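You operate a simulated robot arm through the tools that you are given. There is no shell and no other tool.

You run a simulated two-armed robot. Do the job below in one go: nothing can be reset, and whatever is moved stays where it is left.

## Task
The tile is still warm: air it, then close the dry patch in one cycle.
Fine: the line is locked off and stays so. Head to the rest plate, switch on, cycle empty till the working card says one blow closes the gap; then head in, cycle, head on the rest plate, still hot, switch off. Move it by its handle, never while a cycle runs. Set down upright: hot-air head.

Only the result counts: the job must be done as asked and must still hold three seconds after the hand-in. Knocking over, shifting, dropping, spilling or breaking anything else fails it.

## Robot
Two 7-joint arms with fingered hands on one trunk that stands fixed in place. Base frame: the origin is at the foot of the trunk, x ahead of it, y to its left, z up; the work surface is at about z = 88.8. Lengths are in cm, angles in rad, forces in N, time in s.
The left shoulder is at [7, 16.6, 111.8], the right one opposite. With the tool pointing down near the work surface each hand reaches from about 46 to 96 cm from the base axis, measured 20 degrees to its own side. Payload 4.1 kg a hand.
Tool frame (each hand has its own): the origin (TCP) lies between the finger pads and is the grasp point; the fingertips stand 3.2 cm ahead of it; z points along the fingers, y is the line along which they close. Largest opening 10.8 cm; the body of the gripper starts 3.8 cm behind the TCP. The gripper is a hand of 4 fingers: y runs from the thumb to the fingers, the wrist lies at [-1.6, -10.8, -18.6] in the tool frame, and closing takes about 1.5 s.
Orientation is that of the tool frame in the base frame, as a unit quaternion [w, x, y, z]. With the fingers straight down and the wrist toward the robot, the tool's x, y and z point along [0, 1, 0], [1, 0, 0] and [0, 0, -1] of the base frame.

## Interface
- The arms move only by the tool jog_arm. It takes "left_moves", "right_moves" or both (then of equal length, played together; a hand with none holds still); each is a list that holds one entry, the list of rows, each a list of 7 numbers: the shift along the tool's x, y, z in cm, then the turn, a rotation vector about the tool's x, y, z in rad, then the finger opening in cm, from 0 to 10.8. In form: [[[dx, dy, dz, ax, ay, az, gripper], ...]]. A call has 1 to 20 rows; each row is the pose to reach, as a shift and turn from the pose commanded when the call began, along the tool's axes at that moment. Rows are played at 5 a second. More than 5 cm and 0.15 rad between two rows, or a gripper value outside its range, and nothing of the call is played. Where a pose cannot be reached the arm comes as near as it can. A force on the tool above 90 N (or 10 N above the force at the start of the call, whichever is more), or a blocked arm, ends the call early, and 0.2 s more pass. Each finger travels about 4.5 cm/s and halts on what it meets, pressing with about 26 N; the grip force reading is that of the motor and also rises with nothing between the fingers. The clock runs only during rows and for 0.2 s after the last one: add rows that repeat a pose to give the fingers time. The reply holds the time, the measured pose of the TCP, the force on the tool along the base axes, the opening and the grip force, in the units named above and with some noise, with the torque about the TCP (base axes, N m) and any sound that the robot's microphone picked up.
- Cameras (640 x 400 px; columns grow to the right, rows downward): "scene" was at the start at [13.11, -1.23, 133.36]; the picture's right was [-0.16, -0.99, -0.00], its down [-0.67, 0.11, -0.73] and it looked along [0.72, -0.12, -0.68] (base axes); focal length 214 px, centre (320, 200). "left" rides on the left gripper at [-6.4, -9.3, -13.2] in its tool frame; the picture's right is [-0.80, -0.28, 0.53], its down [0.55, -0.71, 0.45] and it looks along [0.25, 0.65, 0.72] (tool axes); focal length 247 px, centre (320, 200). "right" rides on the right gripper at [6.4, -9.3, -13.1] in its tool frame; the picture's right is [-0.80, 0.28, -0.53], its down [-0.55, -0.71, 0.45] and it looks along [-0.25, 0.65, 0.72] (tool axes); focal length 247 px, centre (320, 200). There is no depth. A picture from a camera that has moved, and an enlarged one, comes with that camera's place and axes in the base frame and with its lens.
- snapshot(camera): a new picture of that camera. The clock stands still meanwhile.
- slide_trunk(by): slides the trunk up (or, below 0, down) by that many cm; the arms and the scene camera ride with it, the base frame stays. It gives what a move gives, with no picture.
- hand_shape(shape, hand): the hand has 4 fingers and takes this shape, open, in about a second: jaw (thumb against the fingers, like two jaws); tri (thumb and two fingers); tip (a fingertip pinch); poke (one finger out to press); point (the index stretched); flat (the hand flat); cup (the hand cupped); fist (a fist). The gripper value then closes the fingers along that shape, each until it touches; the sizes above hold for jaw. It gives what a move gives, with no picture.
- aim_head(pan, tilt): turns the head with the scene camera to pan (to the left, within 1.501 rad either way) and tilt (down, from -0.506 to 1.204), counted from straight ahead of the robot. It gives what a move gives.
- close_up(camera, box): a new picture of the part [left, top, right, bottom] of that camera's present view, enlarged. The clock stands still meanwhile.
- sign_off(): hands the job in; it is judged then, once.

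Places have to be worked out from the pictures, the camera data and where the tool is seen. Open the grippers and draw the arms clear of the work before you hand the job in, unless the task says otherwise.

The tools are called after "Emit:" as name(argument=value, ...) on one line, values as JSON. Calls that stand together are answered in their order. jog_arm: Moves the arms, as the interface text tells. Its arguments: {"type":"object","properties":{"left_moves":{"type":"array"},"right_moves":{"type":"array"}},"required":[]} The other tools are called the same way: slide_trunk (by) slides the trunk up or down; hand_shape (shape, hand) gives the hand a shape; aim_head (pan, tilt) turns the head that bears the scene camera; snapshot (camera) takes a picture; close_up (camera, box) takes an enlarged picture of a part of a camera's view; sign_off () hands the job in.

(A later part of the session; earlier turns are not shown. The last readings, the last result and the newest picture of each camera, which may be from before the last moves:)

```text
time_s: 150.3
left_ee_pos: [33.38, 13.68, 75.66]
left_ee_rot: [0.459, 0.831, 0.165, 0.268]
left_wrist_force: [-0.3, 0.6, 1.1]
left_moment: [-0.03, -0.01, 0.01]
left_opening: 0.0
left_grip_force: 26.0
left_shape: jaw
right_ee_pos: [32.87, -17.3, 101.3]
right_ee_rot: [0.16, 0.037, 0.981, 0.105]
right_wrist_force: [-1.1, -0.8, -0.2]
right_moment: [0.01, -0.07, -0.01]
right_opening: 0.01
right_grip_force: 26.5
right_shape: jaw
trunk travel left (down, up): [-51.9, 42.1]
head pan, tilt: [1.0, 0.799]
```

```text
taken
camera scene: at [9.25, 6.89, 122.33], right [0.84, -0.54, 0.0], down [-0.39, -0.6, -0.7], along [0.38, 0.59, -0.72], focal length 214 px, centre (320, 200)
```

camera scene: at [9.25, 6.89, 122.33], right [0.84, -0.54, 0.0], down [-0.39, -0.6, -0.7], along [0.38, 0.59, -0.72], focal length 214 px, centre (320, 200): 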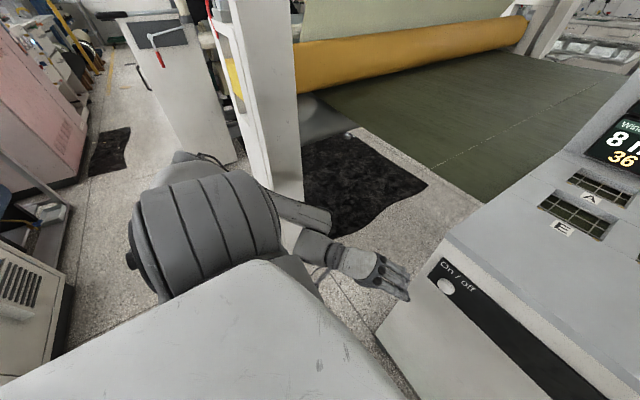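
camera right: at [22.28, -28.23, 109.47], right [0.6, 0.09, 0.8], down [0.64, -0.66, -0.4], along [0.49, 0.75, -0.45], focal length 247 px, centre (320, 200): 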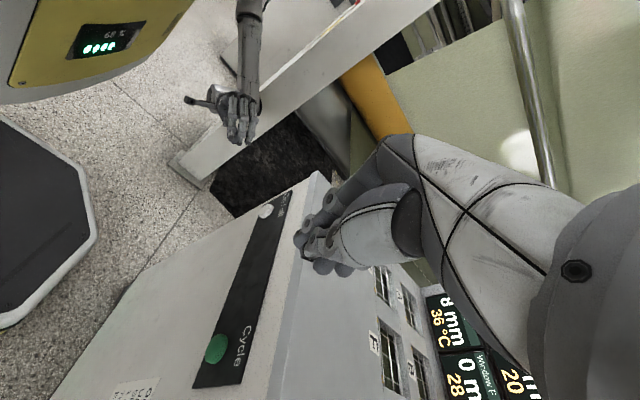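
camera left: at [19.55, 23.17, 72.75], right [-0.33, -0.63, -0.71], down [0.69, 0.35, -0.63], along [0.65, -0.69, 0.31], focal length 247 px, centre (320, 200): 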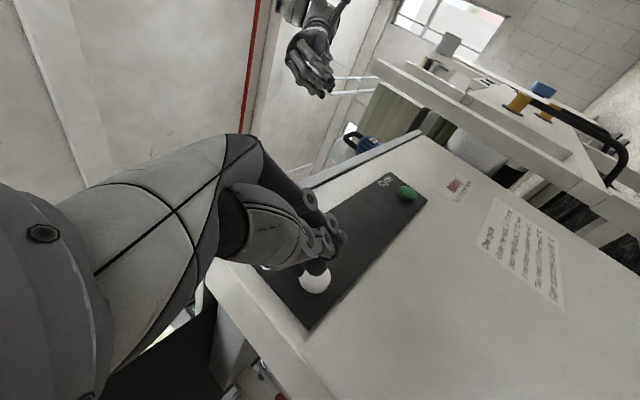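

The left arm sits in a different fold from its starting one, which limits its forward reach. I'll return it to its original kind of pose (far forward, fingers down) so it regains the right fold, then repeat what worked for the right arm. First trunk up 30.

Emit:
slide_trunk(by=30)

Emit:
jog_arm(left_moves=[[[1.2, 1.5, 1.3, 0, 0, 0, 0], [2.4, 3, 2.6, 0, 0, 0, 0], [3.6, 4.5, 3.9, 0, 0, 0, 0], [4.8, 6, 5.2, 0, 0, 0, 0], [6, 7.5, 6.5, 0, 0, 0, 0], [7.2, 9, 7.8, 0, 0, 0, 0], [9, 10.5, 9.1, 0, 0, 0, 0], [11, 12, 10.4, 0, 0, 0, 0], [13, 13.5, 11.7, 0, 0, 0, 0], [15, 15, 13, 0, 0, 0, 0], [15, 15, 13, 0, 0, 0, 0]]])

Emit:
aim_head(pan=0.5, tilt=0.5)

Emit:
snapshot(camera="scene")

```text
time_s: 153.3
left_ee_pos: [33.42, 13.74, 105.61]
left_ee_rot: [0.46, 0.83, 0.165, 0.269]
left_wrist_force: [0.3, -0.1, 0.0]
left_moment: [0.0, -0.01, 0.02]
left_opening: 0.0
left_grip_force: 25.7
left_shape: jaw
right_ee_pos: [32.95, -17.15, 131.22]
right_ee_rot: [0.159, 0.037, 0.981, 0.105]
right_wrist_force: [-0.3, -0.3, -1.3]
right_moment: [0.01, 0.02, 0.02]
right_opening: 0.0
right_grip_force: 25.9
right_shape: jaw
trunk travel left (down, up): [-81.9, 12.1]
head pan, tilt: [1.0, 0.799]
```

```text
time_s: 155.7
left_ee_pos: [32.91, 12.78, 106.76]
left_ee_rot: [0.459, 0.83, 0.165, 0.268]
left_wrist_force: [-0.9, -1.0, 0.3]
left_moment: [0.05, 0.03, -0.01]
left_opening: 0.0
left_grip_force: 26.0
left_shape: jaw
left hand out of reach, approached as far as the arm can: row 1, 2, 3, 4, 5, 6, 7, 8, 9, 10, 11
right_ee_pos: [32.92, -17.28, 131.22]
right_ee_rot: [0.16, 0.037, 0.981, 0.105]
right_wrist_force: [0.2, 0.2, 0.4]
right_moment: [0.02, 0.0, 0.04]
right_opening: 0.0
right_grip_force: 26.6
right_shape: jaw
trunk travel left (down, up): [-81.9, 12.1]
head pan, tilt: [1.0, 0.799]
```

```text
time_s: 156.6
left_ee_pos: [32.71, 12.7, 106.83]
left_ee_rot: [0.46, 0.83, 0.165, 0.268]
left_wrist_force: [-0.8, 0.4, 0.6]
left_moment: [0.0, 0.01, -0.01]
left_opening: 0.01
left_grip_force: 25.8
left_shape: jaw
right_ee_pos: [32.88, -17.2, 131.32]
right_ee_rot: [0.161, 0.037, 0.981, 0.106]
right_wrist_force: [0.0, 0.9, -0.6]
right_moment: [0.0, 0.01, 0.02]
right_opening: 0.0
right_grip_force: 26.2
right_shape: jaw
trunk travel left (down, up): [-81.9, 12.1]
head pan, tilt: [0.499, 0.499]
```

```text
taken
camera scene: at [12.87, 4.47, 154.92], right [0.48, -0.88, 0.0], down [-0.42, -0.23, -0.88], along [0.77, 0.42, -0.48], focal length 214 px, centre (320, 200)
```

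scene: 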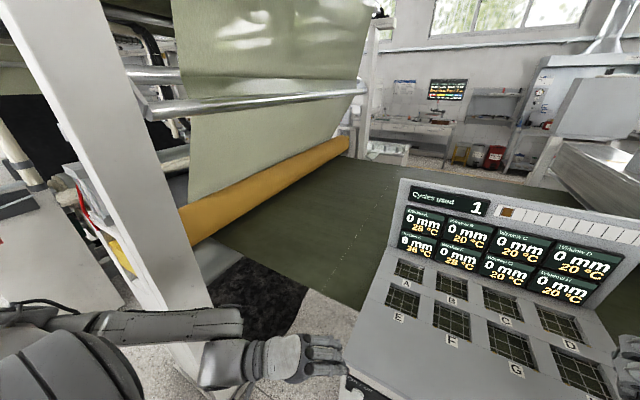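

It is stuck against its joint limits there. At the very beginning the left hand pointing straight forward reached x≈35–45 at shoulder height, which would suit pressing On/off with a low trunk. I turn it back toward that forward-pointing pose.

Emit:
jog_arm(left_moves=[[[0.5, 1, 0, -0.06, 0.105, -0.023, 0], [1, 2, 0, -0.12, 0.21, -0.046, 0], [2, 4, 0, -0.18, 0.315, -0.069, 0], [3, 6, 0, -0.24, 0.42, -0.092, 0], [4.5, 8.5, 0, -0.3, 0.525, -0.115, 0], [6, 11, -0.2, -0.36, 0.63, -0.139, 0], [7.5, 14, -0.3, -0.42, 0.735, -0.162, 0], [9, 17, -0.4, -0.42, 0.735, -0.162, 0], [11, 20.7, -0.6, -0.42, 0.735, -0.162, 0], [11, 20.7, -0.6, -0.42, 0.735, -0.162, 0]]])

Emit:
snapshot(camera="scene")

```text
time_s: 158.8
left_ee_pos: [40.85, 44.35, 106.26]
left_ee_rot: [0.585, 0.58, 0.316, 0.47]
left_wrist_force: [-0.4, 0.4, -0.1]
left_moment: [-0.02, -0.04, -0.01]
left_opening: 0.0
left_grip_force: 25.8
left_shape: jaw
left hand out of reach, approached as far as the arm can: row 1, 2, 3, 4, 5, 6, 7, 8, 9, 10
right_ee_pos: [32.76, -17.16, 131.29]
right_ee_rot: [0.159, 0.037, 0.981, 0.105]
right_wrist_force: [0.2, 0.0, 0.1]
right_moment: [0.01, 0.01, 0.02]
right_opening: 0.0
right_grip_force: 25.5
right_shape: jaw
trunk travel left (down, up): [-81.9, 12.1]
head pan, tilt: [0.499, 0.499]
```

```text
taken
camera scene: at [12.87, 4.46, 154.93], right [0.48, -0.88, 0.0], down [-0.42, -0.23, -0.88], along [0.77, 0.42, -0.48], focal length 214 px, centre (320, 200)
```

scene: 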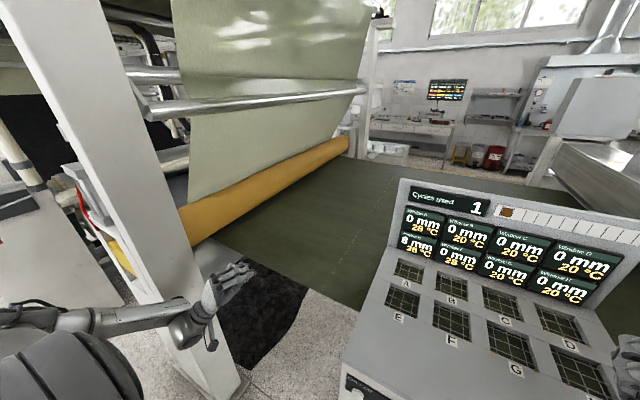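

The hand now points forward with a relaxed, outward elbow at (40.9, 44.4, 106.3). I move it inward, keeping that orientation.

Emit:
jog_arm(left_moves=[[[-3, 0.4, 1, 0, 0, 0, 0], [-6, 0.8, 2, 0, 0, 0, 0], [-9, 1.2, 3, 0, 0, 0, 0], [-12, 1.6, 4.1, 0, 0, 0, 0], [-15, 2, 5.2, 0, 0, 0, 0], [-18, 2.4, 6.2, 0, 0, 0, 0], [-21, 2.8, 7.3, 0, 0, 0, 0], [-24, 3.2, 8.3, 0, 0, 0, 0], [-27, 3.6, 9.4, 0, 0, 0, 0], [-30, 4, 10.4, 0, 0, 0, 0], [-30, 4, 10.4, 0, 0, 0, 0]]])

Emit:
snapshot(camera="scene")

```text
time_s: 161.2
left_ee_pos: [40.8, 44.41, 106.07]
left_ee_rot: [0.585, 0.58, 0.315, 0.471]
left_wrist_force: [0.1, 0.7, -0.8]
left_moment: [-0.01, 0.0, -0.03]
left_opening: 0.0
left_grip_force: 25.8
left_shape: jaw
left hand out of reach, approached as far as the arm can: row 1, 2, 3, 4, 5, 6, 7, 8, 9, 10, 11
right_ee_pos: [32.76, -17.36, 131.33]
right_ee_rot: [0.16, 0.037, 0.981, 0.105]
right_wrist_force: [0.0, -0.2, -0.5]
right_moment: [0.02, 0.0, -0.05]
right_opening: 0.01
right_grip_force: 25.9
right_shape: jaw
trunk travel left (down, up): [-81.9, 12.1]
head pan, tilt: [0.499, 0.499]
```

```text
taken
camera scene: at [12.88, 4.47, 154.93], right [0.48, -0.88, 0.0], down [-0.42, -0.23, -0.88], along [0.77, 0.42, -0.48], focal length 214 px, centre (320, 200)
```

scene: 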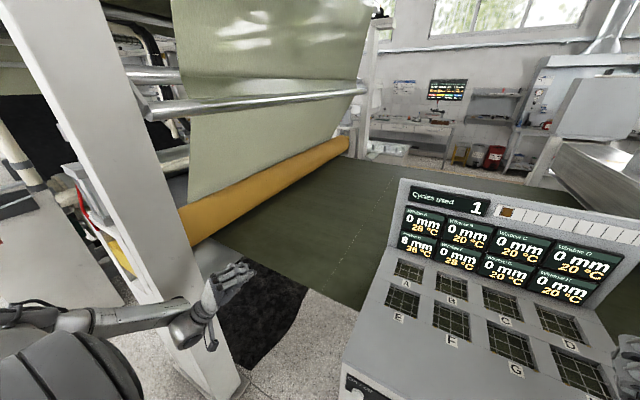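

The left arm won't come inward in this fold, so I leave it parked there. The right arm is still in its good fold; I'll bring its elbow forward first by going out over the console at height, then left, and then draw the hand back in front of the left part of the console.

Emit:
jog_arm(right_moves=[[[-3.2, 0.1, 1.1, 0, 0, 0, 0], [-6.4, 0.3, 2.2, 0, 0, 0, 0], [-9.6, 0.4, 3.3, 0, 0, 0, 0], [-12.9, 0.6, 4.4, 0, 0, 0, 0], [-16.1, 0.7, 5.5, 0, 0, 0, 0], [-15.8, 3.8, 6.1, 0, 0, 0, 0], [-15.4, 6.8, 6.7, 0, 0, 0, 0], [-15.1, 9.9, 7.3, 0, 0, 0, 0], [-14.8, 12.9, 7.9, 0, 0, 0, 0], [-14.4, 16, 8.5, 0, 0, 0, 0], [-14.1, 19, 9.2, 0, 0, 0, 0], [-13.7, 22, 9.8, 0, 0, 0, 0], [-13.4, 25.1, 10.4, 0, 0, 0, 0], [-13.4, 25.1, 10.4, 0, 0, 0, 0]]])

Emit:
aim_head(pan=-0.3, tilt=0.5)

Emit:
snapshot(camera="scene")

```text
time_s: 164.2
left_ee_pos: [40.95, 44.38, 106.22]
left_ee_rot: [0.586, 0.58, 0.315, 0.47]
left_wrist_force: [0.0, -0.9, -0.1]
left_moment: [-0.01, -0.05, -0.01]
left_opening: 0.02
left_grip_force: 25.9
left_shape: jaw
right_ee_pos: [42.49, -9.82, 130.99]
right_ee_rot: [0.158, 0.033, 0.979, 0.126]
right_wrist_force: [-0.8, 1.2, 0.1]
right_moment: [0.01, 0.02, 0.02]
right_opening: 0.02
right_grip_force: 26.0
right_shape: jaw
right hand out of reach, approached as far as the arm can: row 5, 6, 7, 8, 9, 10, 11, 12, 13, 14
trunk travel left (down, up): [-81.9, 12.1]
head pan, tilt: [0.499, 0.499]
```

```text
time_s: 165.3
left_ee_pos: [40.77, 44.37, 106.11]
left_ee_rot: [0.586, 0.58, 0.315, 0.47]
left_wrist_force: [0.2, -0.5, 0.1]
left_moment: [0.03, 0.02, 0.0]
left_opening: 0.01
left_grip_force: 26.1
left_shape: jaw
right_ee_pos: [42.39, -9.95, 131.05]
right_ee_rot: [0.16, 0.034, 0.978, 0.126]
right_wrist_force: [0.7, 0.9, 0.6]
right_moment: [-0.02, -0.01, 0.02]
right_opening: 0.02
right_grip_force: 26.0
right_shape: jaw
trunk travel left (down, up): [-81.9, 12.1]
head pan, tilt: [-0.3, 0.499]
```

```text
taken
camera scene: at [13.6, -2.57, 154.93], right [-0.29, -0.96, 0.0], down [-0.46, 0.14, -0.88], along [0.84, -0.26, -0.48], focal length 214 px, centre (320, 200)
```

scene: 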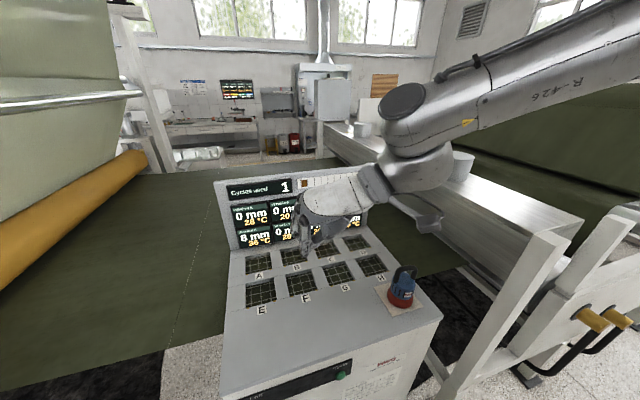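

I notice the palm lies across and the fingers hang from the knuckles; with the index stretched ("point") the right hand would reach several centimetres further left. I give it that shape and look.

Emit:
hand_shape(hand="right", shape="point")

Emit:
close_up(camera="scene", box=[240, 130, 460, 270])

Emit:
snapshot(camera="right")

```text
time_s: 166.2
left_ee_pos: [40.84, 44.39, 106.15]
left_ee_rot: [0.586, 0.58, 0.315, 0.47]
left_wrist_force: [0.0, 0.0, 0.1]
left_moment: [0.0, 0.0, -0.02]
left_opening: 0.01
left_grip_force: 25.9
left_shape: jaw
right_ee_pos: [42.37, -9.98, 130.96]
right_ee_rot: [0.159, 0.033, 0.979, 0.125]
right_wrist_force: [0.3, 0.5, 0.5]
right_moment: [0.0, 0.01, -0.03]
right_opening: 0.0
right_grip_force: 0.0
right_shape: point
trunk travel left (down, up): [-81.9, 12.1]
head pan, tilt: [-0.3, 0.499]
```

```text
2.86 times, centred on (350, 200) of scene
camera zoom: at [13.59, -2.58, 154.93], right [-0.3, -0.96, 0.0], down [-0.46, 0.14, -0.88], along [0.84, -0.26, -0.48], focal length 613 px, centre (234, 200)
```

zoom: 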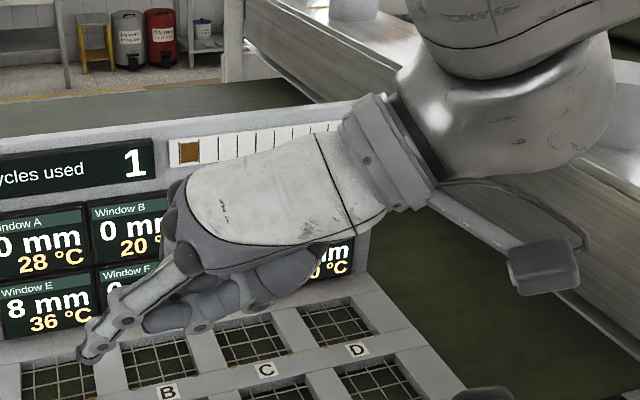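

```text
taken
camera right: at [32.0, -21.34, 138.72], right [0.59, 0.06, 0.8], down [0.65, -0.63, -0.43], along [0.48, 0.77, -0.42], focal length 247 px, centre (320, 200)
```

right: 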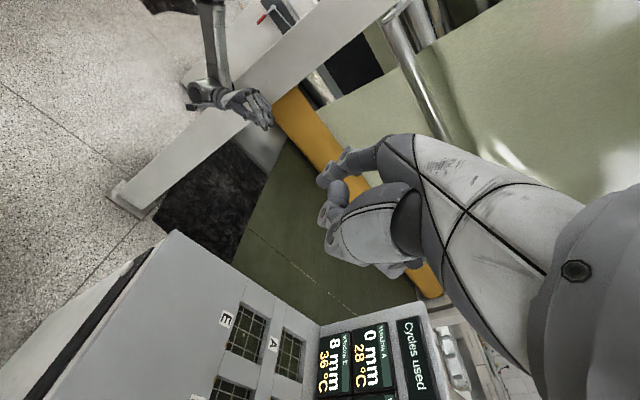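

In "point" the index tip lies only about 7 cm beyond. A better option is to press with the knuckles: in jaw shape they are the foremost part when the hand faces forward. I set jaw again, close, and turn the right hand about the vertical to about 35° from straight-ahead, at height.

Emit:
hand_shape(hand="right", shape="jaw")

Emit:
jog_arm(right_moves=[[[0, 1, 0.3, 0.048, 0.022, 0.11, 8], [-0.1, 2.4, 0.7, 0.096, 0.044, 0.22, 5], [-0.2, 3.6, 1.1, 0.144, 0.065, 0.33, 2], [-0.2, 4.8, 1.4, 0.192, 0.087, 0.44, 0], [-0.3, 6, 1.8, 0.239, 0.109, 0.55, 0], [-0.4, 7.3, 2.1, 0.287, 0.13, 0.66, 0], [-0.4, 8.5, 2.5, 0.335, 0.152, 0.77, 0], [-0.5, 9.7, 2.85, 0.383, 0.174, 0.88, 0], [-0.5, 9.7, 2.85, 0.383, 0.174, 0.88, 0]]])

Emit:
snapshot(camera="scene")

```text
time_s: 167.1
left_ee_pos: [40.93, 44.33, 106.03]
left_ee_rot: [0.586, 0.581, 0.315, 0.469]
left_wrist_force: [0.5, 0.0, 0.7]
left_moment: [0.0, 0.0, 0.02]
left_opening: 0.03
left_grip_force: 25.5
left_shape: jaw
right_ee_pos: [42.43, -9.76, 130.97]
right_ee_rot: [0.16, 0.033, 0.979, 0.126]
right_wrist_force: [-0.8, 0.2, 0.0]
right_moment: [0.02, 0.03, 0.0]
right_opening: 10.77
right_grip_force: 0.0
right_shape: jaw
trunk travel left (down, up): [-81.9, 12.1]
head pan, tilt: [-0.3, 0.499]
```

```text
time_s: 169.1
left_ee_pos: [41.61, 44.42, 105.85]
left_ee_rot: [0.585, 0.582, 0.317, 0.468]
left_wrist_force: [0.5, 0.3, -0.8]
left_moment: [-0.02, -0.09, -0.03]
left_opening: 0.02
left_grip_force: 25.6
left_shape: jaw
right_ee_pos: [45.48, -7.2, 131.51]
right_ee_rot: [0.029, 0.473, 0.881, -0.007]
right_wrist_force: [-7.1, 7.2, 9.8]
right_moment: [-0.64, -0.35, -0.15]
right_opening: 0.0
right_grip_force: 26.2
right_shape: jaw
right hand out of reach, approached as far as the arm can: row 1, 2, 3, 4, 5, 6, 7, 8, 9
trunk travel left (down, up): [-81.9, 12.1]
head pan, tilt: [-0.3, 0.499]
```

```text
taken
camera scene: at [14.65, -2.57, 154.79], right [-0.29, -0.96, 0.0], down [-0.46, 0.14, -0.87], along [0.84, -0.26, -0.48], focal length 214 px, centre (320, 200)
```

scene: 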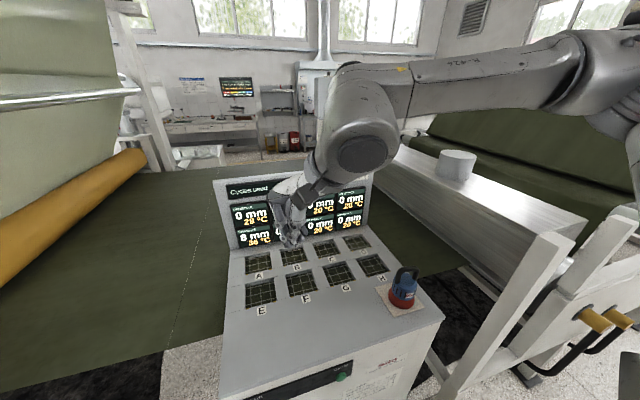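

There is some contact force at the right wrist (about 14 N), likely the wrist bracket touching the arm itself in this tight bend. I ease the hand forward and left, away from it.

Emit:
jog_arm(right_moves=[[[1, 1.8, 0, 0, 0, 0, 0], [2, 3.5, 0, 0, 0, 0, 0], [3, 5.2, 0, 0, 0, 0, 0], [4, 7, 0, 0, 0, 0, 0], [5, 8.7, 0, 0, 0, 0, 0], [5, 8.7, 0, 0, 0, 0, 0]]])

Emit:
snapshot(camera="scene")

```text
time_s: 170.5
left_ee_pos: [40.82, 44.38, 106.26]
left_ee_rot: [0.586, 0.58, 0.315, 0.47]
left_wrist_force: [-0.1, -0.2, 0.6]
left_moment: [-0.01, 0.02, 0.02]
left_opening: 0.02
left_grip_force: 26.2
left_shape: jaw
right_ee_pos: [44.84, -7.15, 133.55]
right_ee_rot: [0.008, 0.469, 0.883, -0.017]
right_wrist_force: [0.3, 0.2, 0.4]
right_moment: [0.03, 0.0, 0.02]
right_opening: 0.02
right_grip_force: 26.3
right_shape: jaw
right hand out of reach, approached as far as the arm can: row 1, 2, 3, 4, 5, 6
trunk travel left (down, up): [-81.9, 12.1]
head pan, tilt: [-0.3, 0.499]
```

```text
taken
camera scene: at [13.47, -2.57, 154.94], right [-0.3, -0.96, 0.0], down [-0.46, 0.14, -0.88], along [0.84, -0.26, -0.48], focal length 214 px, centre (320, 200)
```

scene: 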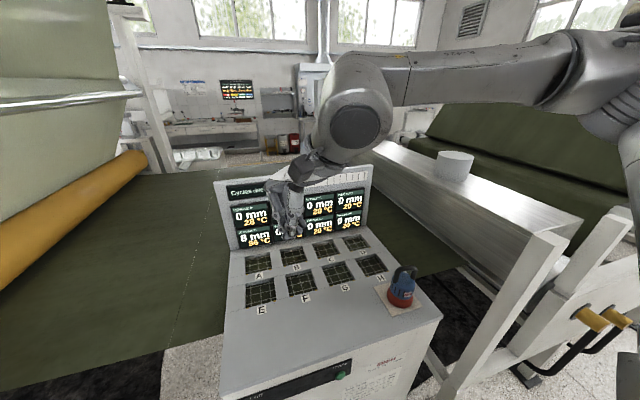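

The contact is gone. The wrist prefers the forearm sloping down to the hand, as in the grasp at E, so I lower the hand relative to the shoulder and move it left over the console (still 15 cm above it).

Emit:
jog_arm(right_moves=[[[0, 0, 3, 0, 0, 0, 0], [0, 0, 6, 0, 0, 0, 0], [0, 0, 9, 0, 0, 0, 0], [0, 0, 12, 0, 0, 0, 0], [1, 1, 15, 0, 0, 0, 0], [2.5, 2.2, 17, 0, 0, 0, 0], [4, 3.5, 19, 0, 0, 0, 0], [5.5, 4.8, 21, 0, 0, 0, 0], [7, 6, 23, 0, 0, 0, 0], [8.6, 7.3, 25, 0, 0, 0, 0], [8.6, 7.3, 25, 0, 0, 0, 0]]])

Emit:
snapshot(camera="scene")

```text
time_s: 172.9
left_ee_pos: [40.87, 44.59, 106.11]
left_ee_rot: [0.586, 0.58, 0.315, 0.47]
left_wrist_force: [0.7, 0.5, 0.5]
left_moment: [0.02, 0.01, -0.01]
left_opening: 0.0
left_grip_force: 25.9
left_shape: jaw
right_ee_pos: [42.39, -10.48, 117.12]
right_ee_rot: [0.008, 0.467, 0.884, -0.016]
right_wrist_force: [0.9, 0.0, -0.1]
right_moment: [-0.02, 0.0, 0.0]
right_opening: 0.01
right_grip_force: 26.8
right_shape: jaw
right hand out of reach, approached as far as the arm can: row 1, 2, 3, 4, 5, 6, 7, 8, 9, 10, 11
trunk travel left (down, up): [-81.9, 12.1]
head pan, tilt: [-0.3, 0.499]
```

```text
taken
camera scene: at [13.57, -2.47, 154.93], right [-0.3, -0.96, 0.0], down [-0.46, 0.14, -0.88], along [0.84, -0.26, -0.48], focal length 214 px, centre (320, 200)
```

scene: 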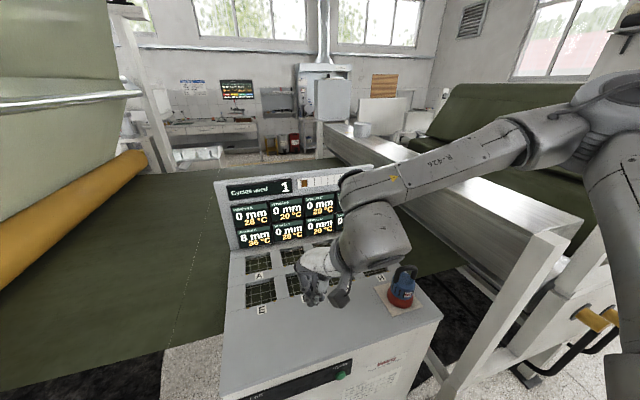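

The elbow is fully flexed here. I'll first reach forward (over the console, 25 cm above it) to open the elbow, and then go left.

Emit:
jog_arm(right_moves=[[[-1.6, 3, 0, 0, 0, 0, 0], [-3.2, 6, 0, 0, 0, 0, 0], [-4.8, 9, 0, 0, 0, 0, 0], [-6.4, 12, 0, 0, 0, 0, 0], [-7.8, 15, 0, 0, 0, 0, 0], [-7.8, 16, 0, 0, 0, 0, 0], [-5.2, 17.8, 0, 0, 0, 0, 0], [-2.6, 19.6, 0, 0, 0, 0, 0], [0, 21.4, 0, 0, 0, 0, 0], [2.7, 23.2, 0, 0, 0, 0, 0], [5.4, 25, 0, 0, 0, 0, 0], [5.4, 25, 0, 0, 0, 0, 0]]])

Emit:
snapshot(camera="scene")

```text
time_s: 175.5
left_ee_pos: [40.89, 44.32, 106.13]
left_ee_rot: [0.586, 0.581, 0.314, 0.47]
left_wrist_force: [0.4, 0.0, -0.1]
left_moment: [0.02, 0.01, -0.01]
left_opening: 0.0
left_grip_force: 26.2
left_shape: jaw
right_ee_pos: [50.79, -12.18, 119.15]
right_ee_rot: [0.008, 0.469, 0.883, -0.017]
right_wrist_force: [-0.2, 0.2, -0.7]
right_moment: [-0.01, 0.0, -0.02]
right_opening: 0.0
right_grip_force: 26.1
right_shape: jaw
right hand out of reach, approached as far as the arm can: row 1, 2, 3, 4, 5, 6, 7, 8, 9, 10, 11, 12
trunk travel left (down, up): [-81.9, 12.1]
head pan, tilt: [-0.3, 0.499]
```

```text
taken
camera scene: at [13.59, -2.57, 154.93], right [-0.3, -0.96, 0.0], down [-0.46, 0.14, -0.88], along [0.84, -0.26, -0.48], focal length 214 px, centre (320, 200)
```

scene: 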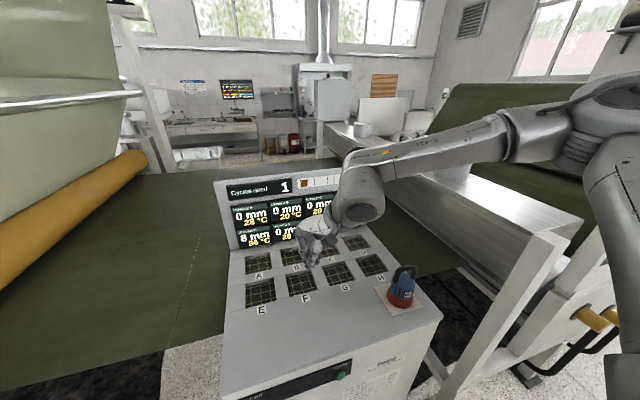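

The limit seems to be wrist flexion; the straight-ahead (ψ≈0) hand used at E works far left. I rotate the hand most of the way back and then move left and draw back.

Emit:
jog_arm(right_moves=[[[0, 0.5, 0, 0, 0, 0.1, 0], [0, 1, 0, 0, 0, 0.2, 0], [0, 1.5, 0, 0, 0, 0.3, 0], [0, 2, 0, 0, 0, 0.4, 0], [0, 2.5, 0, 0, 0, 0.48, 0], [2, 3.8, 0.5, 0, 0, 0.48, 0], [4.5, 5.5, 1, 0, 0, 0.48, 0], [7, 7, 1.5, 0, 0, 0.48, 0], [9.5, 8.5, 2, 0, 0, 0.48, 0], [12, 10, 2.5, 0, 0, 0.48, 0], [14.5, 11.5, 3, 0, 0, 0.48, 0], [17, 12.5, 3, 0, 0, 0.48, 0], [17, 12.5, 3, 0, 0, 0.48, 0]]])

Emit:
snapshot(camera="scene")

```text
time_s: 178.3
left_ee_pos: [40.82, 44.47, 106.15]
left_ee_rot: [0.586, 0.58, 0.314, 0.47]
left_wrist_force: [-0.2, -0.7, 1.0]
left_moment: [0.01, 0.01, 0.01]
left_opening: 0.01
left_grip_force: 25.6
left_shape: jaw
right_ee_pos: [45.86, -13.93, 120.79]
right_ee_rot: [0.01, 0.665, 0.747, -0.015]
right_wrist_force: [0.3, 0.1, 0.1]
right_moment: [0.03, -0.01, -0.01]
right_opening: 0.01
right_grip_force: 26.2
right_shape: jaw
right hand out of reach, approached as far as the arm can: row 1, 2, 3, 4, 5, 6, 7, 8, 9, 10, 11, 12, 13
trunk travel left (down, up): [-81.9, 12.1]
head pan, tilt: [-0.3, 0.499]
```

```text
taken
camera scene: at [13.55, -2.56, 154.93], right [-0.3, -0.96, 0.0], down [-0.46, 0.14, -0.88], along [0.84, -0.26, -0.48], focal length 214 px, centre (320, 200)
```

scene: 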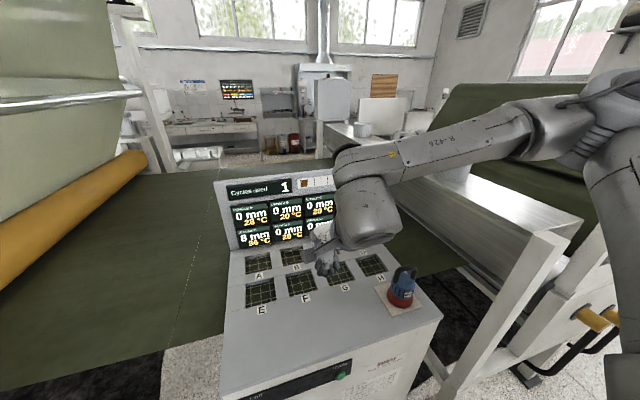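

The arm is stuck against some limit again. I bring it back to its original kind of pose (47, −30, 138), to see if it regains its freedom.

Emit:
jog_arm(right_moves=[[[-2.5, 0, -2, 0, 0, 0.03, 0], [-5, 0, -4, 0, 0, 0.06, 0], [-7.5, 0.5, -6.5, 0, 0, 0.09, 0], [-10, 1, -9, 0, 0, 0.11, 0], [-12.5, 1, -12, 0, 0, 0.11, 0], [-15, 1, -15, 0, 0, 0.11, 0], [-16, 1, -17, 0, 0, 0.11, 0], [-16, 1, -17, 0, 0, 0.11, 0]]])

Emit:
snapshot(camera="scene")

```text
time_s: 180.1
left_ee_pos: [40.82, 44.36, 106.2]
left_ee_rot: [0.586, 0.58, 0.314, 0.471]
left_wrist_force: [0.1, 0.0, 0.0]
left_moment: [0.02, -0.02, 0.03]
left_opening: 0.0
left_grip_force: 25.7
left_shape: jaw
right_ee_pos: [48.3, -28.69, 140.0]
right_ee_rot: [0.013, 0.705, 0.709, -0.014]
right_wrist_force: [0.2, -0.1, 0.2]
right_moment: [0.01, 0.02, 0.01]
right_opening: 0.0
right_grip_force: 25.6
right_shape: jaw
trunk travel left (down, up): [-81.9, 12.1]
head pan, tilt: [-0.3, 0.499]
```

```text
taken
camera scene: at [13.6, -2.58, 154.92], right [-0.3, -0.96, 0.0], down [-0.46, 0.14, -0.88], along [0.84, -0.26, -0.48], focal length 214 px, centre (320, 200)
```

scene: 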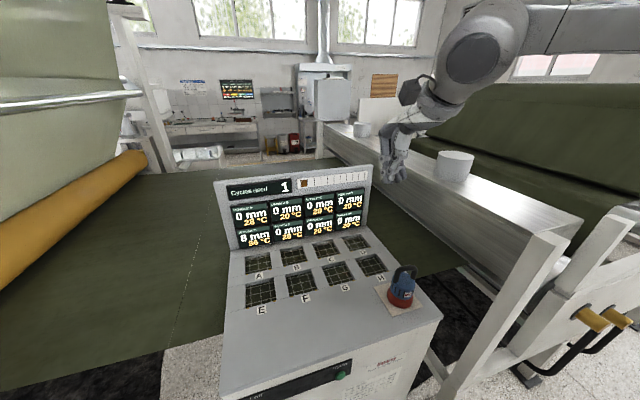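

It moved freely there. Now I test the known path to above window E, as at the start.

Emit:
jog_arm(right_moves=[[[2.6, 1.8, 2, 0, 0, 0, 0], [5.2, 3.6, 4, 0, 0, 0, 0], [7.7, 5.4, 6, 0, 0, 0, 0], [10.3, 7.2, 8, 0, 0, 0, 0], [12.8, 9, 10, 0, 0, 0, 0], [15.4, 10.8, 12.5, 0, 0, 0, 0], [18, 12.6, 15, 0, 0, 0, 0], [20.5, 14.4, 17.5, 0, 0, 0, 0], [23, 16.1, 20, 0, 0, 0, 0], [25.6, 17.9, 22.5, 0, 0, 0, 0], [28.2, 19.7, 25, 0, 0, 0, 0], [30.7, 21.5, 27, 0, 0, 0, 0], [30.7, 21.5, 27, 0, 0, 0, 0]]])

Emit:
snapshot(camera="scene")

```text
time_s: 182.9
left_ee_pos: [40.98, 44.34, 106.08]
left_ee_rot: [0.586, 0.581, 0.315, 0.469]
left_wrist_force: [0.4, 0.5, 0.8]
left_moment: [0.0, 0.03, 0.01]
left_opening: 0.03
left_grip_force: 25.7
left_shape: jaw
right_ee_pos: [51.59, -15.08, 126.17]
right_ee_rot: [0.012, 0.705, 0.709, -0.015]
right_wrist_force: [0.1, 0.3, 0.0]
right_moment: [0.01, 0.03, -0.02]
right_opening: 0.0
right_grip_force: 25.7
right_shape: jaw
right hand out of reach, approached as far as the arm can: row 5, 6, 7, 8, 9, 10, 11, 12, 13
trunk travel left (down, up): [-81.9, 12.1]
head pan, tilt: [-0.3, 0.499]
```

```text
taken
camera scene: at [13.68, -2.61, 154.92], right [-0.3, -0.96, 0.0], down [-0.46, 0.14, -0.88], along [0.84, -0.26, -0.48], focal length 214 px, centre (320, 200)
```

scene: 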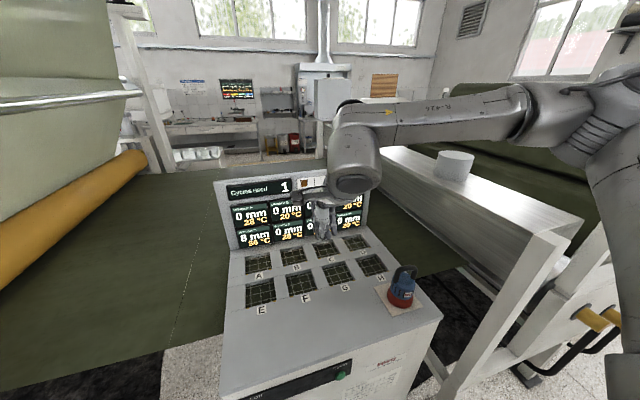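

The right arm has also drifted into an elbow-up fold that no longer reaches E, so I must restore it before anything else. Pointing the hand inward swung the left elbow outward earlier; I'll use the same trick on the right: first reach out to the right front, then turn the hand inward (about the forward axis).

Emit:
jog_arm(right_moves=[[[-3, 1.2, -1.5, 0, 0, 0, 0], [-6, 2.4, -3, 0, 0, 0, 0], [-9, 3.6, -4.5, 0, 0, 0, 0], [-12, 4.8, -6, 0, 0, 0, 0], [-15, 6, -8, 0, 0, 0, 0], [-16, 7, -9, 0, 0.1, 0, 0], [-16, 7, -9, 0, 0.22, 0, 0], [-16, 7, -9, 0, 0.34, 0, 0], [-16, 7, -9, 0, 0.46, 0, 0], [-16, 7, -9, 0, 0.58, 0, 0], [-16, 7, -9, 0, 0.7, 0, 0], [-16, 7, -9, 0, 0.82, 0, 0], [-16, 7, -9, 0, 0.94, 0, 0], [-16, 7, -9, 0, 1.06, 0, 0], [-16, 7, -9, 0, 1.18, 0, 0], [-16, 7, -9, 0, 1.3, 0, 0], [-16, 7, -9, 0, 1.3, 0, 0]]])

Emit:
aim_head(pan=-0.6, tilt=0.4)

Emit:
snapshot(camera="scene")

```text
time_s: 186.5
left_ee_pos: [40.84, 44.31, 106.14]
left_ee_rot: [0.586, 0.581, 0.315, 0.47]
left_wrist_force: [0.1, -0.3, -0.9]
left_moment: [-0.01, 0.0, 0.04]
left_opening: 0.0
left_grip_force: 25.7
left_shape: jaw
right_ee_pos: [55.19, -29.26, 143.68]
right_ee_rot: [-0.416, 0.594, 0.561, 0.399]
right_wrist_force: [0.3, 0.3, 0.5]
right_moment: [-0.02, -0.01, -0.01]
right_opening: 0.01
right_grip_force: 26.1
right_shape: jaw
right hand out of reach, approached as far as the arm can: row 13, 14, 15, 16, 17
trunk travel left (down, up): [-81.9, 12.1]
head pan, tilt: [-0.3, 0.499]
```

```text
time_s: 187.3
left_ee_pos: [40.82, 44.6, 106.0]
left_ee_rot: [0.586, 0.58, 0.314, 0.47]
left_wrist_force: [-0.5, -0.7, -0.5]
left_moment: [0.0, 0.0, -0.01]
left_opening: 0.05
left_grip_force: 26.4
left_shape: jaw
right_ee_pos: [55.16, -29.26, 143.66]
right_ee_rot: [-0.416, 0.593, 0.562, 0.399]
right_wrist_force: [-0.8, 0.2, 0.4]
right_moment: [0.02, 0.02, -0.02]
right_opening: 0.02
right_grip_force: 26.0
right_shape: jaw
trunk travel left (down, up): [-81.9, 12.1]
head pan, tilt: [-0.6, 0.4]
```

```text
taken
camera scene: at [12.54, -5.13, 155.84], right [-0.56, -0.83, 0.0], down [-0.32, 0.22, -0.92], along [0.76, -0.52, -0.39], focal length 214 px, centre (320, 200)
```

scene: 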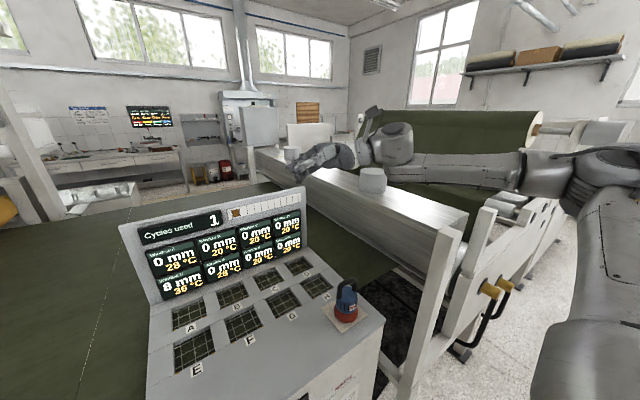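

The hand points inward and the elbow has come lower. I rotate the hand back to fingers-down and look where the elbow remains.

Emit:
jog_arm(right_moves=[[[0, 0, 0, 0, -0.12, 0, 0], [0, 0, 0, 0, -0.24, 0, 0], [0, 0, 0, 0, -0.36, 0, 0], [0, 0, 0, 0, -0.48, 0, 0], [0, 0, 0, 0, -0.6, 0, 0], [0, 0, 0, 0, -0.72, 0, 0], [0, 0, 0, 0, -0.84, 0, 0], [0, 0, 0, 0, -0.96, 0, 0], [0, 0, 0, 0, -1.08, 0, 0], [0, 0, 0, 0, -1.2, 0, 0], [0, 0, 0, 0, -1.23, 0, 0], [0, 0, 0, 0, -1.23, 0, 0]]])

Emit:
snapshot(camera="scene")

```text
time_s: 189.9
left_ee_pos: [40.67, 44.3, 106.16]
left_ee_rot: [0.586, 0.58, 0.315, 0.47]
left_wrist_force: [-0.4, -0.4, 0.1]
left_moment: [0.0, 0.02, -0.02]
left_opening: 0.0
left_grip_force: 25.8
left_shape: jaw
right_ee_pos: [55.0, -29.25, 143.36]
right_ee_rot: [-0.015, 0.716, 0.698, -0.017]
right_wrist_force: [0.5, -0.1, -0.4]
right_moment: [-0.02, 0.02, -0.01]
right_opening: 0.0
right_grip_force: 25.9
right_shape: jaw
trunk travel left (down, up): [-81.9, 12.1]
head pan, tilt: [-0.6, 0.4]
```

```text
taken
camera scene: at [12.55, -5.17, 155.84], right [-0.56, -0.83, 0.0], down [-0.32, 0.22, -0.92], along [0.76, -0.52, -0.39], focal length 214 px, centre (320, 200)
```

scene: 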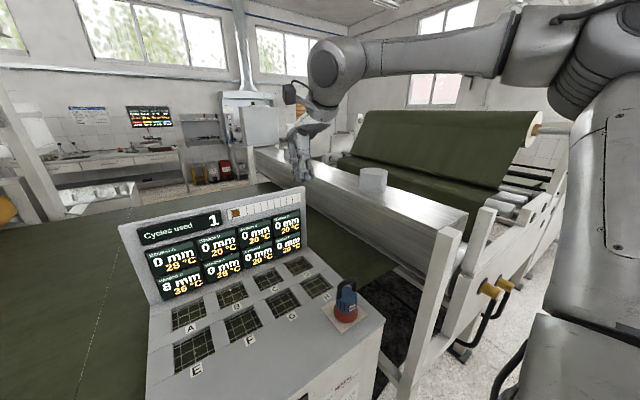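

The elbow came back up. I'll extend the arm nearly straight toward the front right (open air above the line), where turning the hand can shift the elbow, and check the reach there.

Emit:
jog_arm(right_moves=[[[-1.6, 2.9, 0.6, 0, 0, 0, 0], [-3.2, 5.8, 1.2, 0, 0, 0, 0], [-4.9, 8.6, 1.8, 0, 0, 0, 0], [-6.5, 11.5, 2.5, 0, 0, 0, 0], [-8.1, 14.4, 3.1, 0, 0, 0, 0], [-9.8, 17.2, 3.7, 0, 0, 0, 0], [-11.4, 20.1, 4.4, 0, 0, 0, 0], [-13, 23, 5, 0, 0, 0, 0], [-13, 23, 5, 0, 0, 0, 0]]])

Emit:
snapshot(camera="scene")

```text
time_s: 191.9
left_ee_pos: [41.04, 44.31, 106.17]
left_ee_rot: [0.586, 0.581, 0.314, 0.47]
left_wrist_force: [0.6, 0.4, 1.0]
left_moment: [-0.02, 0.01, 0.02]
left_opening: 0.0
left_grip_force: 26.2
left_shape: jaw
right_ee_pos: [71.84, -39.21, 137.35]
right_ee_rot: [-0.015, 0.717, 0.697, -0.017]
right_wrist_force: [0.0, 0.2, -0.6]
right_moment: [-0.02, -0.04, 0.01]
right_opening: 0.0
right_grip_force: 25.9
right_shape: jaw
right hand out of reach, approached as far as the arm can: row 6, 7, 8, 9
trunk travel left (down, up): [-81.9, 12.1]
head pan, tilt: [-0.6, 0.4]
```

```text
taken
camera scene: at [12.62, -5.18, 155.83], right [-0.56, -0.83, 0.0], down [-0.32, 0.22, -0.92], along [0.76, -0.52, -0.39], focal length 214 px, centre (320, 200)
```

scene: 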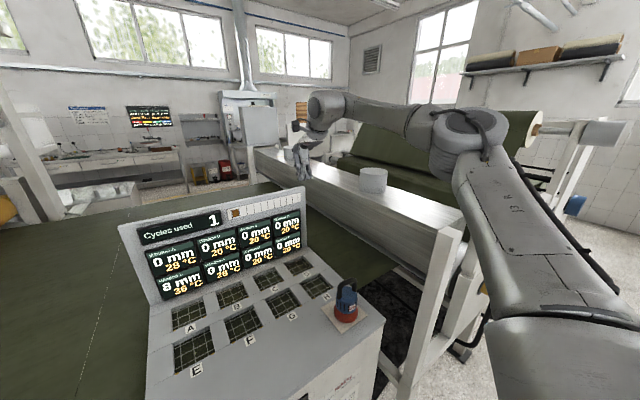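

Working through the wrist geometry, the forearm twist is the joint at its limit; it relaxes when the wrist is above the shoulder (elbow up). So a lower trunk will let this arm reach both the buttons and window E with the plain fingers-down hand. I bring the hand back to (48, −28, 140) with a slight yaw.

Emit:
jog_arm(right_moves=[[[1.4, -3, -0.3, 0, 0, 0, 0], [2.8, -6, -0.6, 0, 0, 0, 0], [4.2, -9, -1, 0, 0, 0, 0], [5.6, -12, -1.3, 0, 0, 0, 0], [7, -15, -1.6, 0, 0, -0.05, 0], [8.4, -18, -2, 0, 0, -0.15, 0], [9.8, -21, -2.3, 0, 0, -0.25, 0], [11.2, -23.8, -2.6, 0, 0, -0.35, 0], [11.2, -23.8, -2.6, 0, 0, -0.4, 0]]])

Emit:
jog_arm(right_moves=[[[1.4, -2.3, 0, 0, 0, 0, 0], [2.8, -4.6, 0, 0, 0, 0, 0], [4.2, -6.9, 0, 0, 0, 0, 0], [6.5, -8, 0, 0, 0, 0, 0], [9, -8, 0, 0, 0, 0, 0], [11.5, -7.5, 0, 0, 0, 0, 0], [14, -6.5, 0, 0, 0, 0, 0], [16.5, -5.5, 0, 0, 0, 0, 0], [16.5, -5.5, 0, 0, 0, 0, 0]]])

Emit:
snapshot(camera="scene")

```text
time_s: 193.9
left_ee_pos: [40.82, 44.32, 106.16]
left_ee_rot: [0.586, 0.58, 0.315, 0.47]
left_wrist_force: [0.4, 0.2, -0.3]
left_moment: [-0.01, -0.01, -0.01]
left_opening: 0.0
left_grip_force: 26.3
left_shape: jaw
right_ee_pos: [48.09, -27.52, 140.71]
right_ee_rot: [-0.02, 0.562, 0.827, -0.012]
right_wrist_force: [-0.2, 0.0, -0.4]
right_moment: [0.02, -0.01, 0.01]
right_opening: 0.02
right_grip_force: 25.9
right_shape: jaw
trunk travel left (down, up): [-81.9, 12.1]
head pan, tilt: [-0.6, 0.4]
```

```text
time_s: 195.9
left_ee_pos: [40.86, 44.27, 106.19]
left_ee_rot: [0.585, 0.58, 0.315, 0.471]
left_wrist_force: [-0.2, 0.5, -0.2]
left_moment: [0.01, 0.02, -0.01]
left_opening: 0.01
left_grip_force: 26.0
left_shape: jaw
right_ee_pos: [36.81, -14.29, 141.23]
right_ee_rot: [-0.019, 0.561, 0.827, -0.013]
right_wrist_force: [-1.7, 0.3, -0.2]
right_moment: [-0.01, 0.02, -0.01]
right_opening: 0.0
right_grip_force: 25.9
right_shape: jaw
trunk travel left (down, up): [-81.9, 12.1]
head pan, tilt: [-0.6, 0.4]
```

```text
taken
camera scene: at [12.52, -5.22, 155.84], right [-0.56, -0.83, 0.0], down [-0.32, 0.22, -0.92], along [0.76, -0.52, -0.39], focal length 214 px, centre (320, 200)
```

scene: 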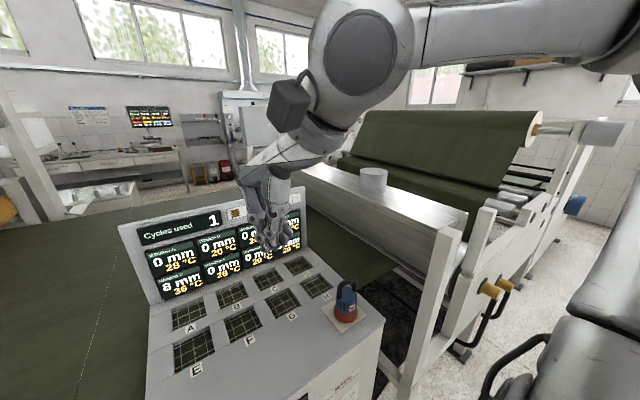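

That worked without any limit warnings: (36.8, −14.3, 141), yaw ≈ 22°. I continue left to in front of On/off's column, still at height.

Emit:
jog_arm(right_moves=[[[2.8, 0.6, 0.3, 0, 0, 0, 0], [5.6, 1.2, 0.6, 0, 0, 0, 0], [8.4, 1.8, 1, 0, 0, 0, 0], [11.2, 2.4, 1.5, 0, 0, 0, 0], [14, 3, 2, 0, 0, 0, 0], [16.8, 3.6, 2.5, 0, 0, 0, 0], [19.5, 4.2, 3, 0, 0, 0, 0], [22.1, 4.7, 3.5, 0, 0, 0, 0], [22.1, 4.7, 3.5, 0, 0, 0, 0]]])

Emit:
snapshot(camera="scene")

```text
time_s: 197.9
left_ee_pos: [40.91, 44.39, 106.15]
left_ee_rot: [0.586, 0.58, 0.315, 0.47]
left_wrist_force: [0.5, 0.4, 0.0]
left_moment: [0.0, -0.02, 0.0]
left_opening: 0.0
left_grip_force: 26.0
left_shape: jaw
right_ee_pos: [32.18, -5.04, 139.43]
right_ee_rot: [-0.018, 0.562, 0.827, -0.013]
right_wrist_force: [-0.4, 0.5, -0.4]
right_moment: [0.0, 0.01, -0.02]
right_opening: 0.0
right_grip_force: 26.1
right_shape: jaw
right hand out of reach, approached as far as the arm can: row 4, 5, 6, 7, 8, 9
trunk travel left (down, up): [-81.9, 12.1]
head pan, tilt: [-0.6, 0.4]
```

```text
taken
camera scene: at [12.57, -5.13, 155.84], right [-0.56, -0.83, 0.0], down [-0.32, 0.22, -0.92], along [0.76, -0.52, -0.39], focal length 214 px, centre (320, 200)
```

scene: 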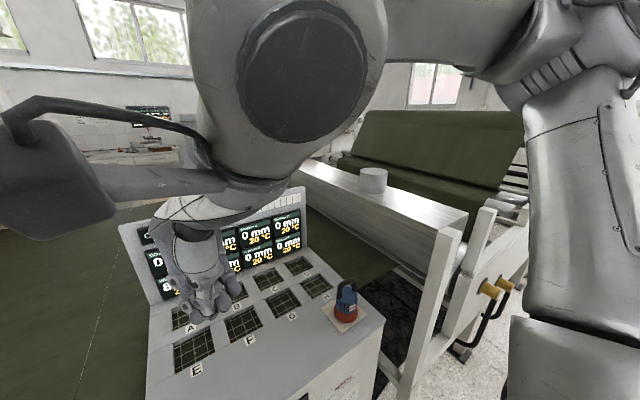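

The arm again nears its limit with the forearm level; lowering the hand relative to the shoulder makes the forearm slope down. I lower by 8 cm and then try further left.

Emit:
jog_arm(right_moves=[[[-1, 1, 2, 0, 0, 0, 0], [-1, 2, 4, 0, 0, 0, 0], [-1, 2, 6, 0, 0, 0, 0], [-1, 2, 8, 0, 0, 0, 0], [1.5, 3, 8, 0, 0, 0, 0], [4, 4, 8, 0, 0, 0, 0], [6.5, 5, 8, 0, 0, 0, 0], [9, 6, 8, 0, 0, 0, 0], [11.5, 7, 8, 0, 0, 0, 0], [11.5, 7, 8, 0, 0, 0, 0]]])

Emit:
snapshot(camera="scene")

```text
time_s: 200.1
left_ee_pos: [40.82, 44.4, 106.09]
left_ee_rot: [0.585, 0.58, 0.315, 0.47]
left_wrist_force: [0.6, 0.1, -0.4]
left_moment: [0.01, -0.02, -0.03]
left_opening: 0.0
left_grip_force: 26.2
left_shape: jaw
right_ee_pos: [34.27, -6.43, 132.14]
right_ee_rot: [-0.019, 0.562, 0.827, -0.014]
right_wrist_force: [0.3, -0.9, -0.2]
right_moment: [0.0, -0.01, 0.0]
right_opening: 0.0
right_grip_force: 26.3
right_shape: jaw
right hand out of reach, approached as far as the arm can: row 2, 3, 4, 5, 6, 7, 8, 9, 10
trunk travel left (down, up): [-81.9, 12.1]
head pan, tilt: [-0.6, 0.4]
```

```text
taken
camera scene: at [12.57, -5.13, 155.84], right [-0.56, -0.83, 0.0], down [-0.32, 0.22, -0.92], along [0.76, -0.52, -0.39], focal length 214 px, centre (320, 200)
```

scene: 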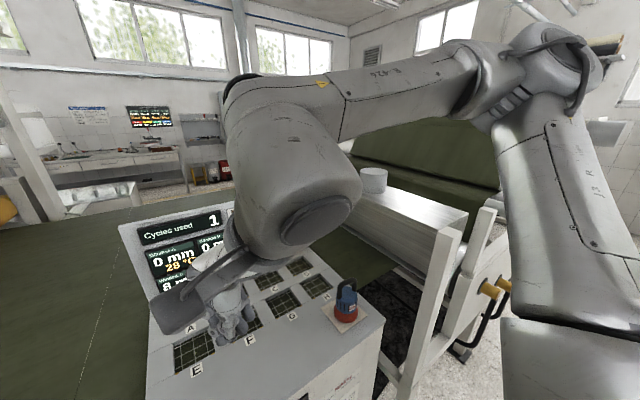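

Still stopped at y≈−6. The wrist has flipped to the other of its two solutions; the way back is to pass the hand through alignment with the forearm and around. I go first to the roomy pose (55, −29, 143), fingers down.

Emit:
jog_arm(right_moves=[[[-3, 0.8, -2, 0, 0, 0, 0], [-6.2, 2, -4, 0, 0, 0.03, 0], [-9.4, 3.2, -6, 0, 0, 0.08, 0], [-12.6, 4.5, -8, 0, 0, 0.13, 0], [-15.8, 5.8, -9, 0, 0, 0.19, 0], [-19, 7, -10, 0, 0, 0.25, 0], [-22.2, 8.3, -10.9, 0, 0, 0.31, 0], [-25.4, 9.6, -10.9, 0, 0, 0.377, 0], [-28.6, 10.9, -10.9, 0, 0, 0.377, 0], [-28.6, 10.9, -10.9, 0, 0, 0.377, 0]]])

Emit:
snapshot(camera="scene")

```text
time_s: 202.3
left_ee_pos: [40.78, 44.41, 106.2]
left_ee_rot: [0.586, 0.581, 0.314, 0.47]
left_wrist_force: [0.5, 0.1, 1.4]
left_moment: [-0.02, 0.03, 0.01]
left_opening: 0.01
left_grip_force: 26.4
left_shape: jaw
right_ee_pos: [55.47, -29.62, 141.58]
right_ee_rot: [-0.016, 0.707, 0.707, -0.017]
right_wrist_force: [-0.2, 0.5, 0.0]
right_moment: [0.04, 0.02, 0.06]
right_opening: 0.0
right_grip_force: 26.1
right_shape: jaw
trunk travel left (down, up): [-81.9, 12.1]
head pan, tilt: [-0.6, 0.4]
```

```text
taken
camera scene: at [12.47, -5.1, 155.85], right [-0.56, -0.83, 0.0], down [-0.32, 0.22, -0.92], along [0.76, -0.52, -0.39], focal length 214 px, centre (320, 200)
```

scene: 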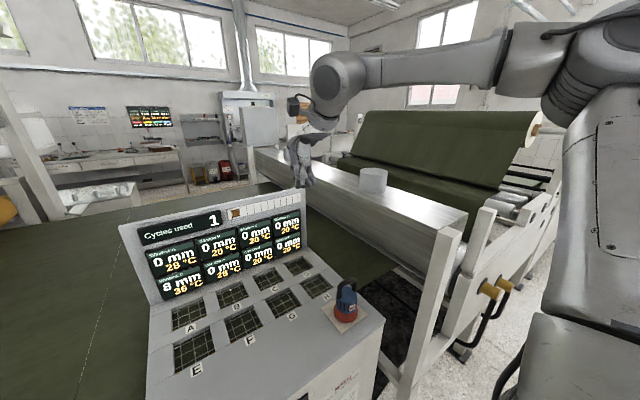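

I now rotate the right hand about the forearm-bend axis, keeping the wrist in place, so that the palm swings up through the forearm's line to the other side (pointing up-left, in free air).

Emit:
jog_arm(right_moves=[[[1.79, 1.51, -1.22, -0.0928, 0.0574, -0.0648, 0], [3.58, 2.78, -2.67, -0.1857, 0.1148, -0.1295, 0], [5.37, 3.8, -4.32, -0.2785, 0.1723, -0.1943, 0], [7.1, 4.52, -6.17, -0.3713, 0.2297, -0.259, 0], [8.77, 4.97, -8.16, -0.4642, 0.2871, -0.3238, 0], [10.34, 5.11, -10.27, -0.557, 0.3445, -0.3885, 0], [11.78, 4.96, -12.48, -0.6498, 0.4019, -0.4533, 0], [13.07, 4.51, -14.72, -0.7427, 0.4593, -0.518, 0], [14.21, 3.78, -16.99, -0.8355, 0.5168, -0.5828, 0], [15.14, 2.77, -19.24, -0.9283, 0.5742, -0.6475, 0], [15.88, 1.5, -21.42, -1.0212, 0.6316, -0.7123, 0], [16.4, 0, -23.52, -1.114, 0.689, -0.777, 0], [16.4, 0, -23.52, -1.114, 0.689, -0.777, 0]]])

Emit:
aim_head(pan=-0.6, tilt=0.1)

Emit:
snapshot(camera="scene")

```text
time_s: 205.1
left_ee_pos: [40.93, 44.32, 106.2]
left_ee_rot: [0.585, 0.58, 0.315, 0.47]
left_wrist_force: [-0.5, 0.4, 0.0]
left_moment: [-0.02, 0.05, -0.02]
left_opening: 0.0
left_grip_force: 26.2
left_shape: jaw
right_ee_pos: [55.66, -8.02, 164.45]
right_ee_rot: [0.127, 0.312, 0.742, 0.579]
right_wrist_force: [-0.1, 0.2, 0.7]
right_moment: [0.02, -0.01, 0.0]
right_opening: 0.01
right_grip_force: 26.0
right_shape: jaw
right hand out of reach, approached as far as the arm can: row 9, 10, 11, 12
trunk travel left (down, up): [-81.9, 12.1]
head pan, tilt: [-0.6, 0.4]
```

```text
time_s: 205.9
left_ee_pos: [40.87, 44.32, 106.17]
left_ee_rot: [0.586, 0.581, 0.315, 0.469]
left_wrist_force: [0.1, 0.1, -1.2]
left_moment: [-0.01, 0.02, 0.0]
left_opening: 0.01
left_grip_force: 25.7
left_shape: jaw
right_ee_pos: [55.78, -8.0, 164.28]
right_ee_rot: [0.127, 0.314, 0.742, 0.579]
right_wrist_force: [0.3, -0.4, -0.4]
right_moment: [-0.02, -0.05, 0.01]
right_opening: 0.01
right_grip_force: 25.5
right_shape: jaw
trunk travel left (down, up): [-81.9, 12.1]
head pan, tilt: [-0.6, 0.099]
```

```text
taken
camera scene: at [12.52, -5.14, 158.62], right [-0.56, -0.83, 0.0], down [-0.08, 0.06, -0.99], along [0.82, -0.56, -0.1], focal length 214 px, centre (320, 200)
```

scene: 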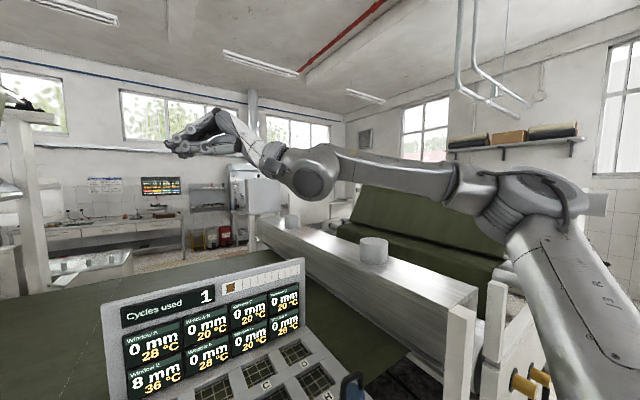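

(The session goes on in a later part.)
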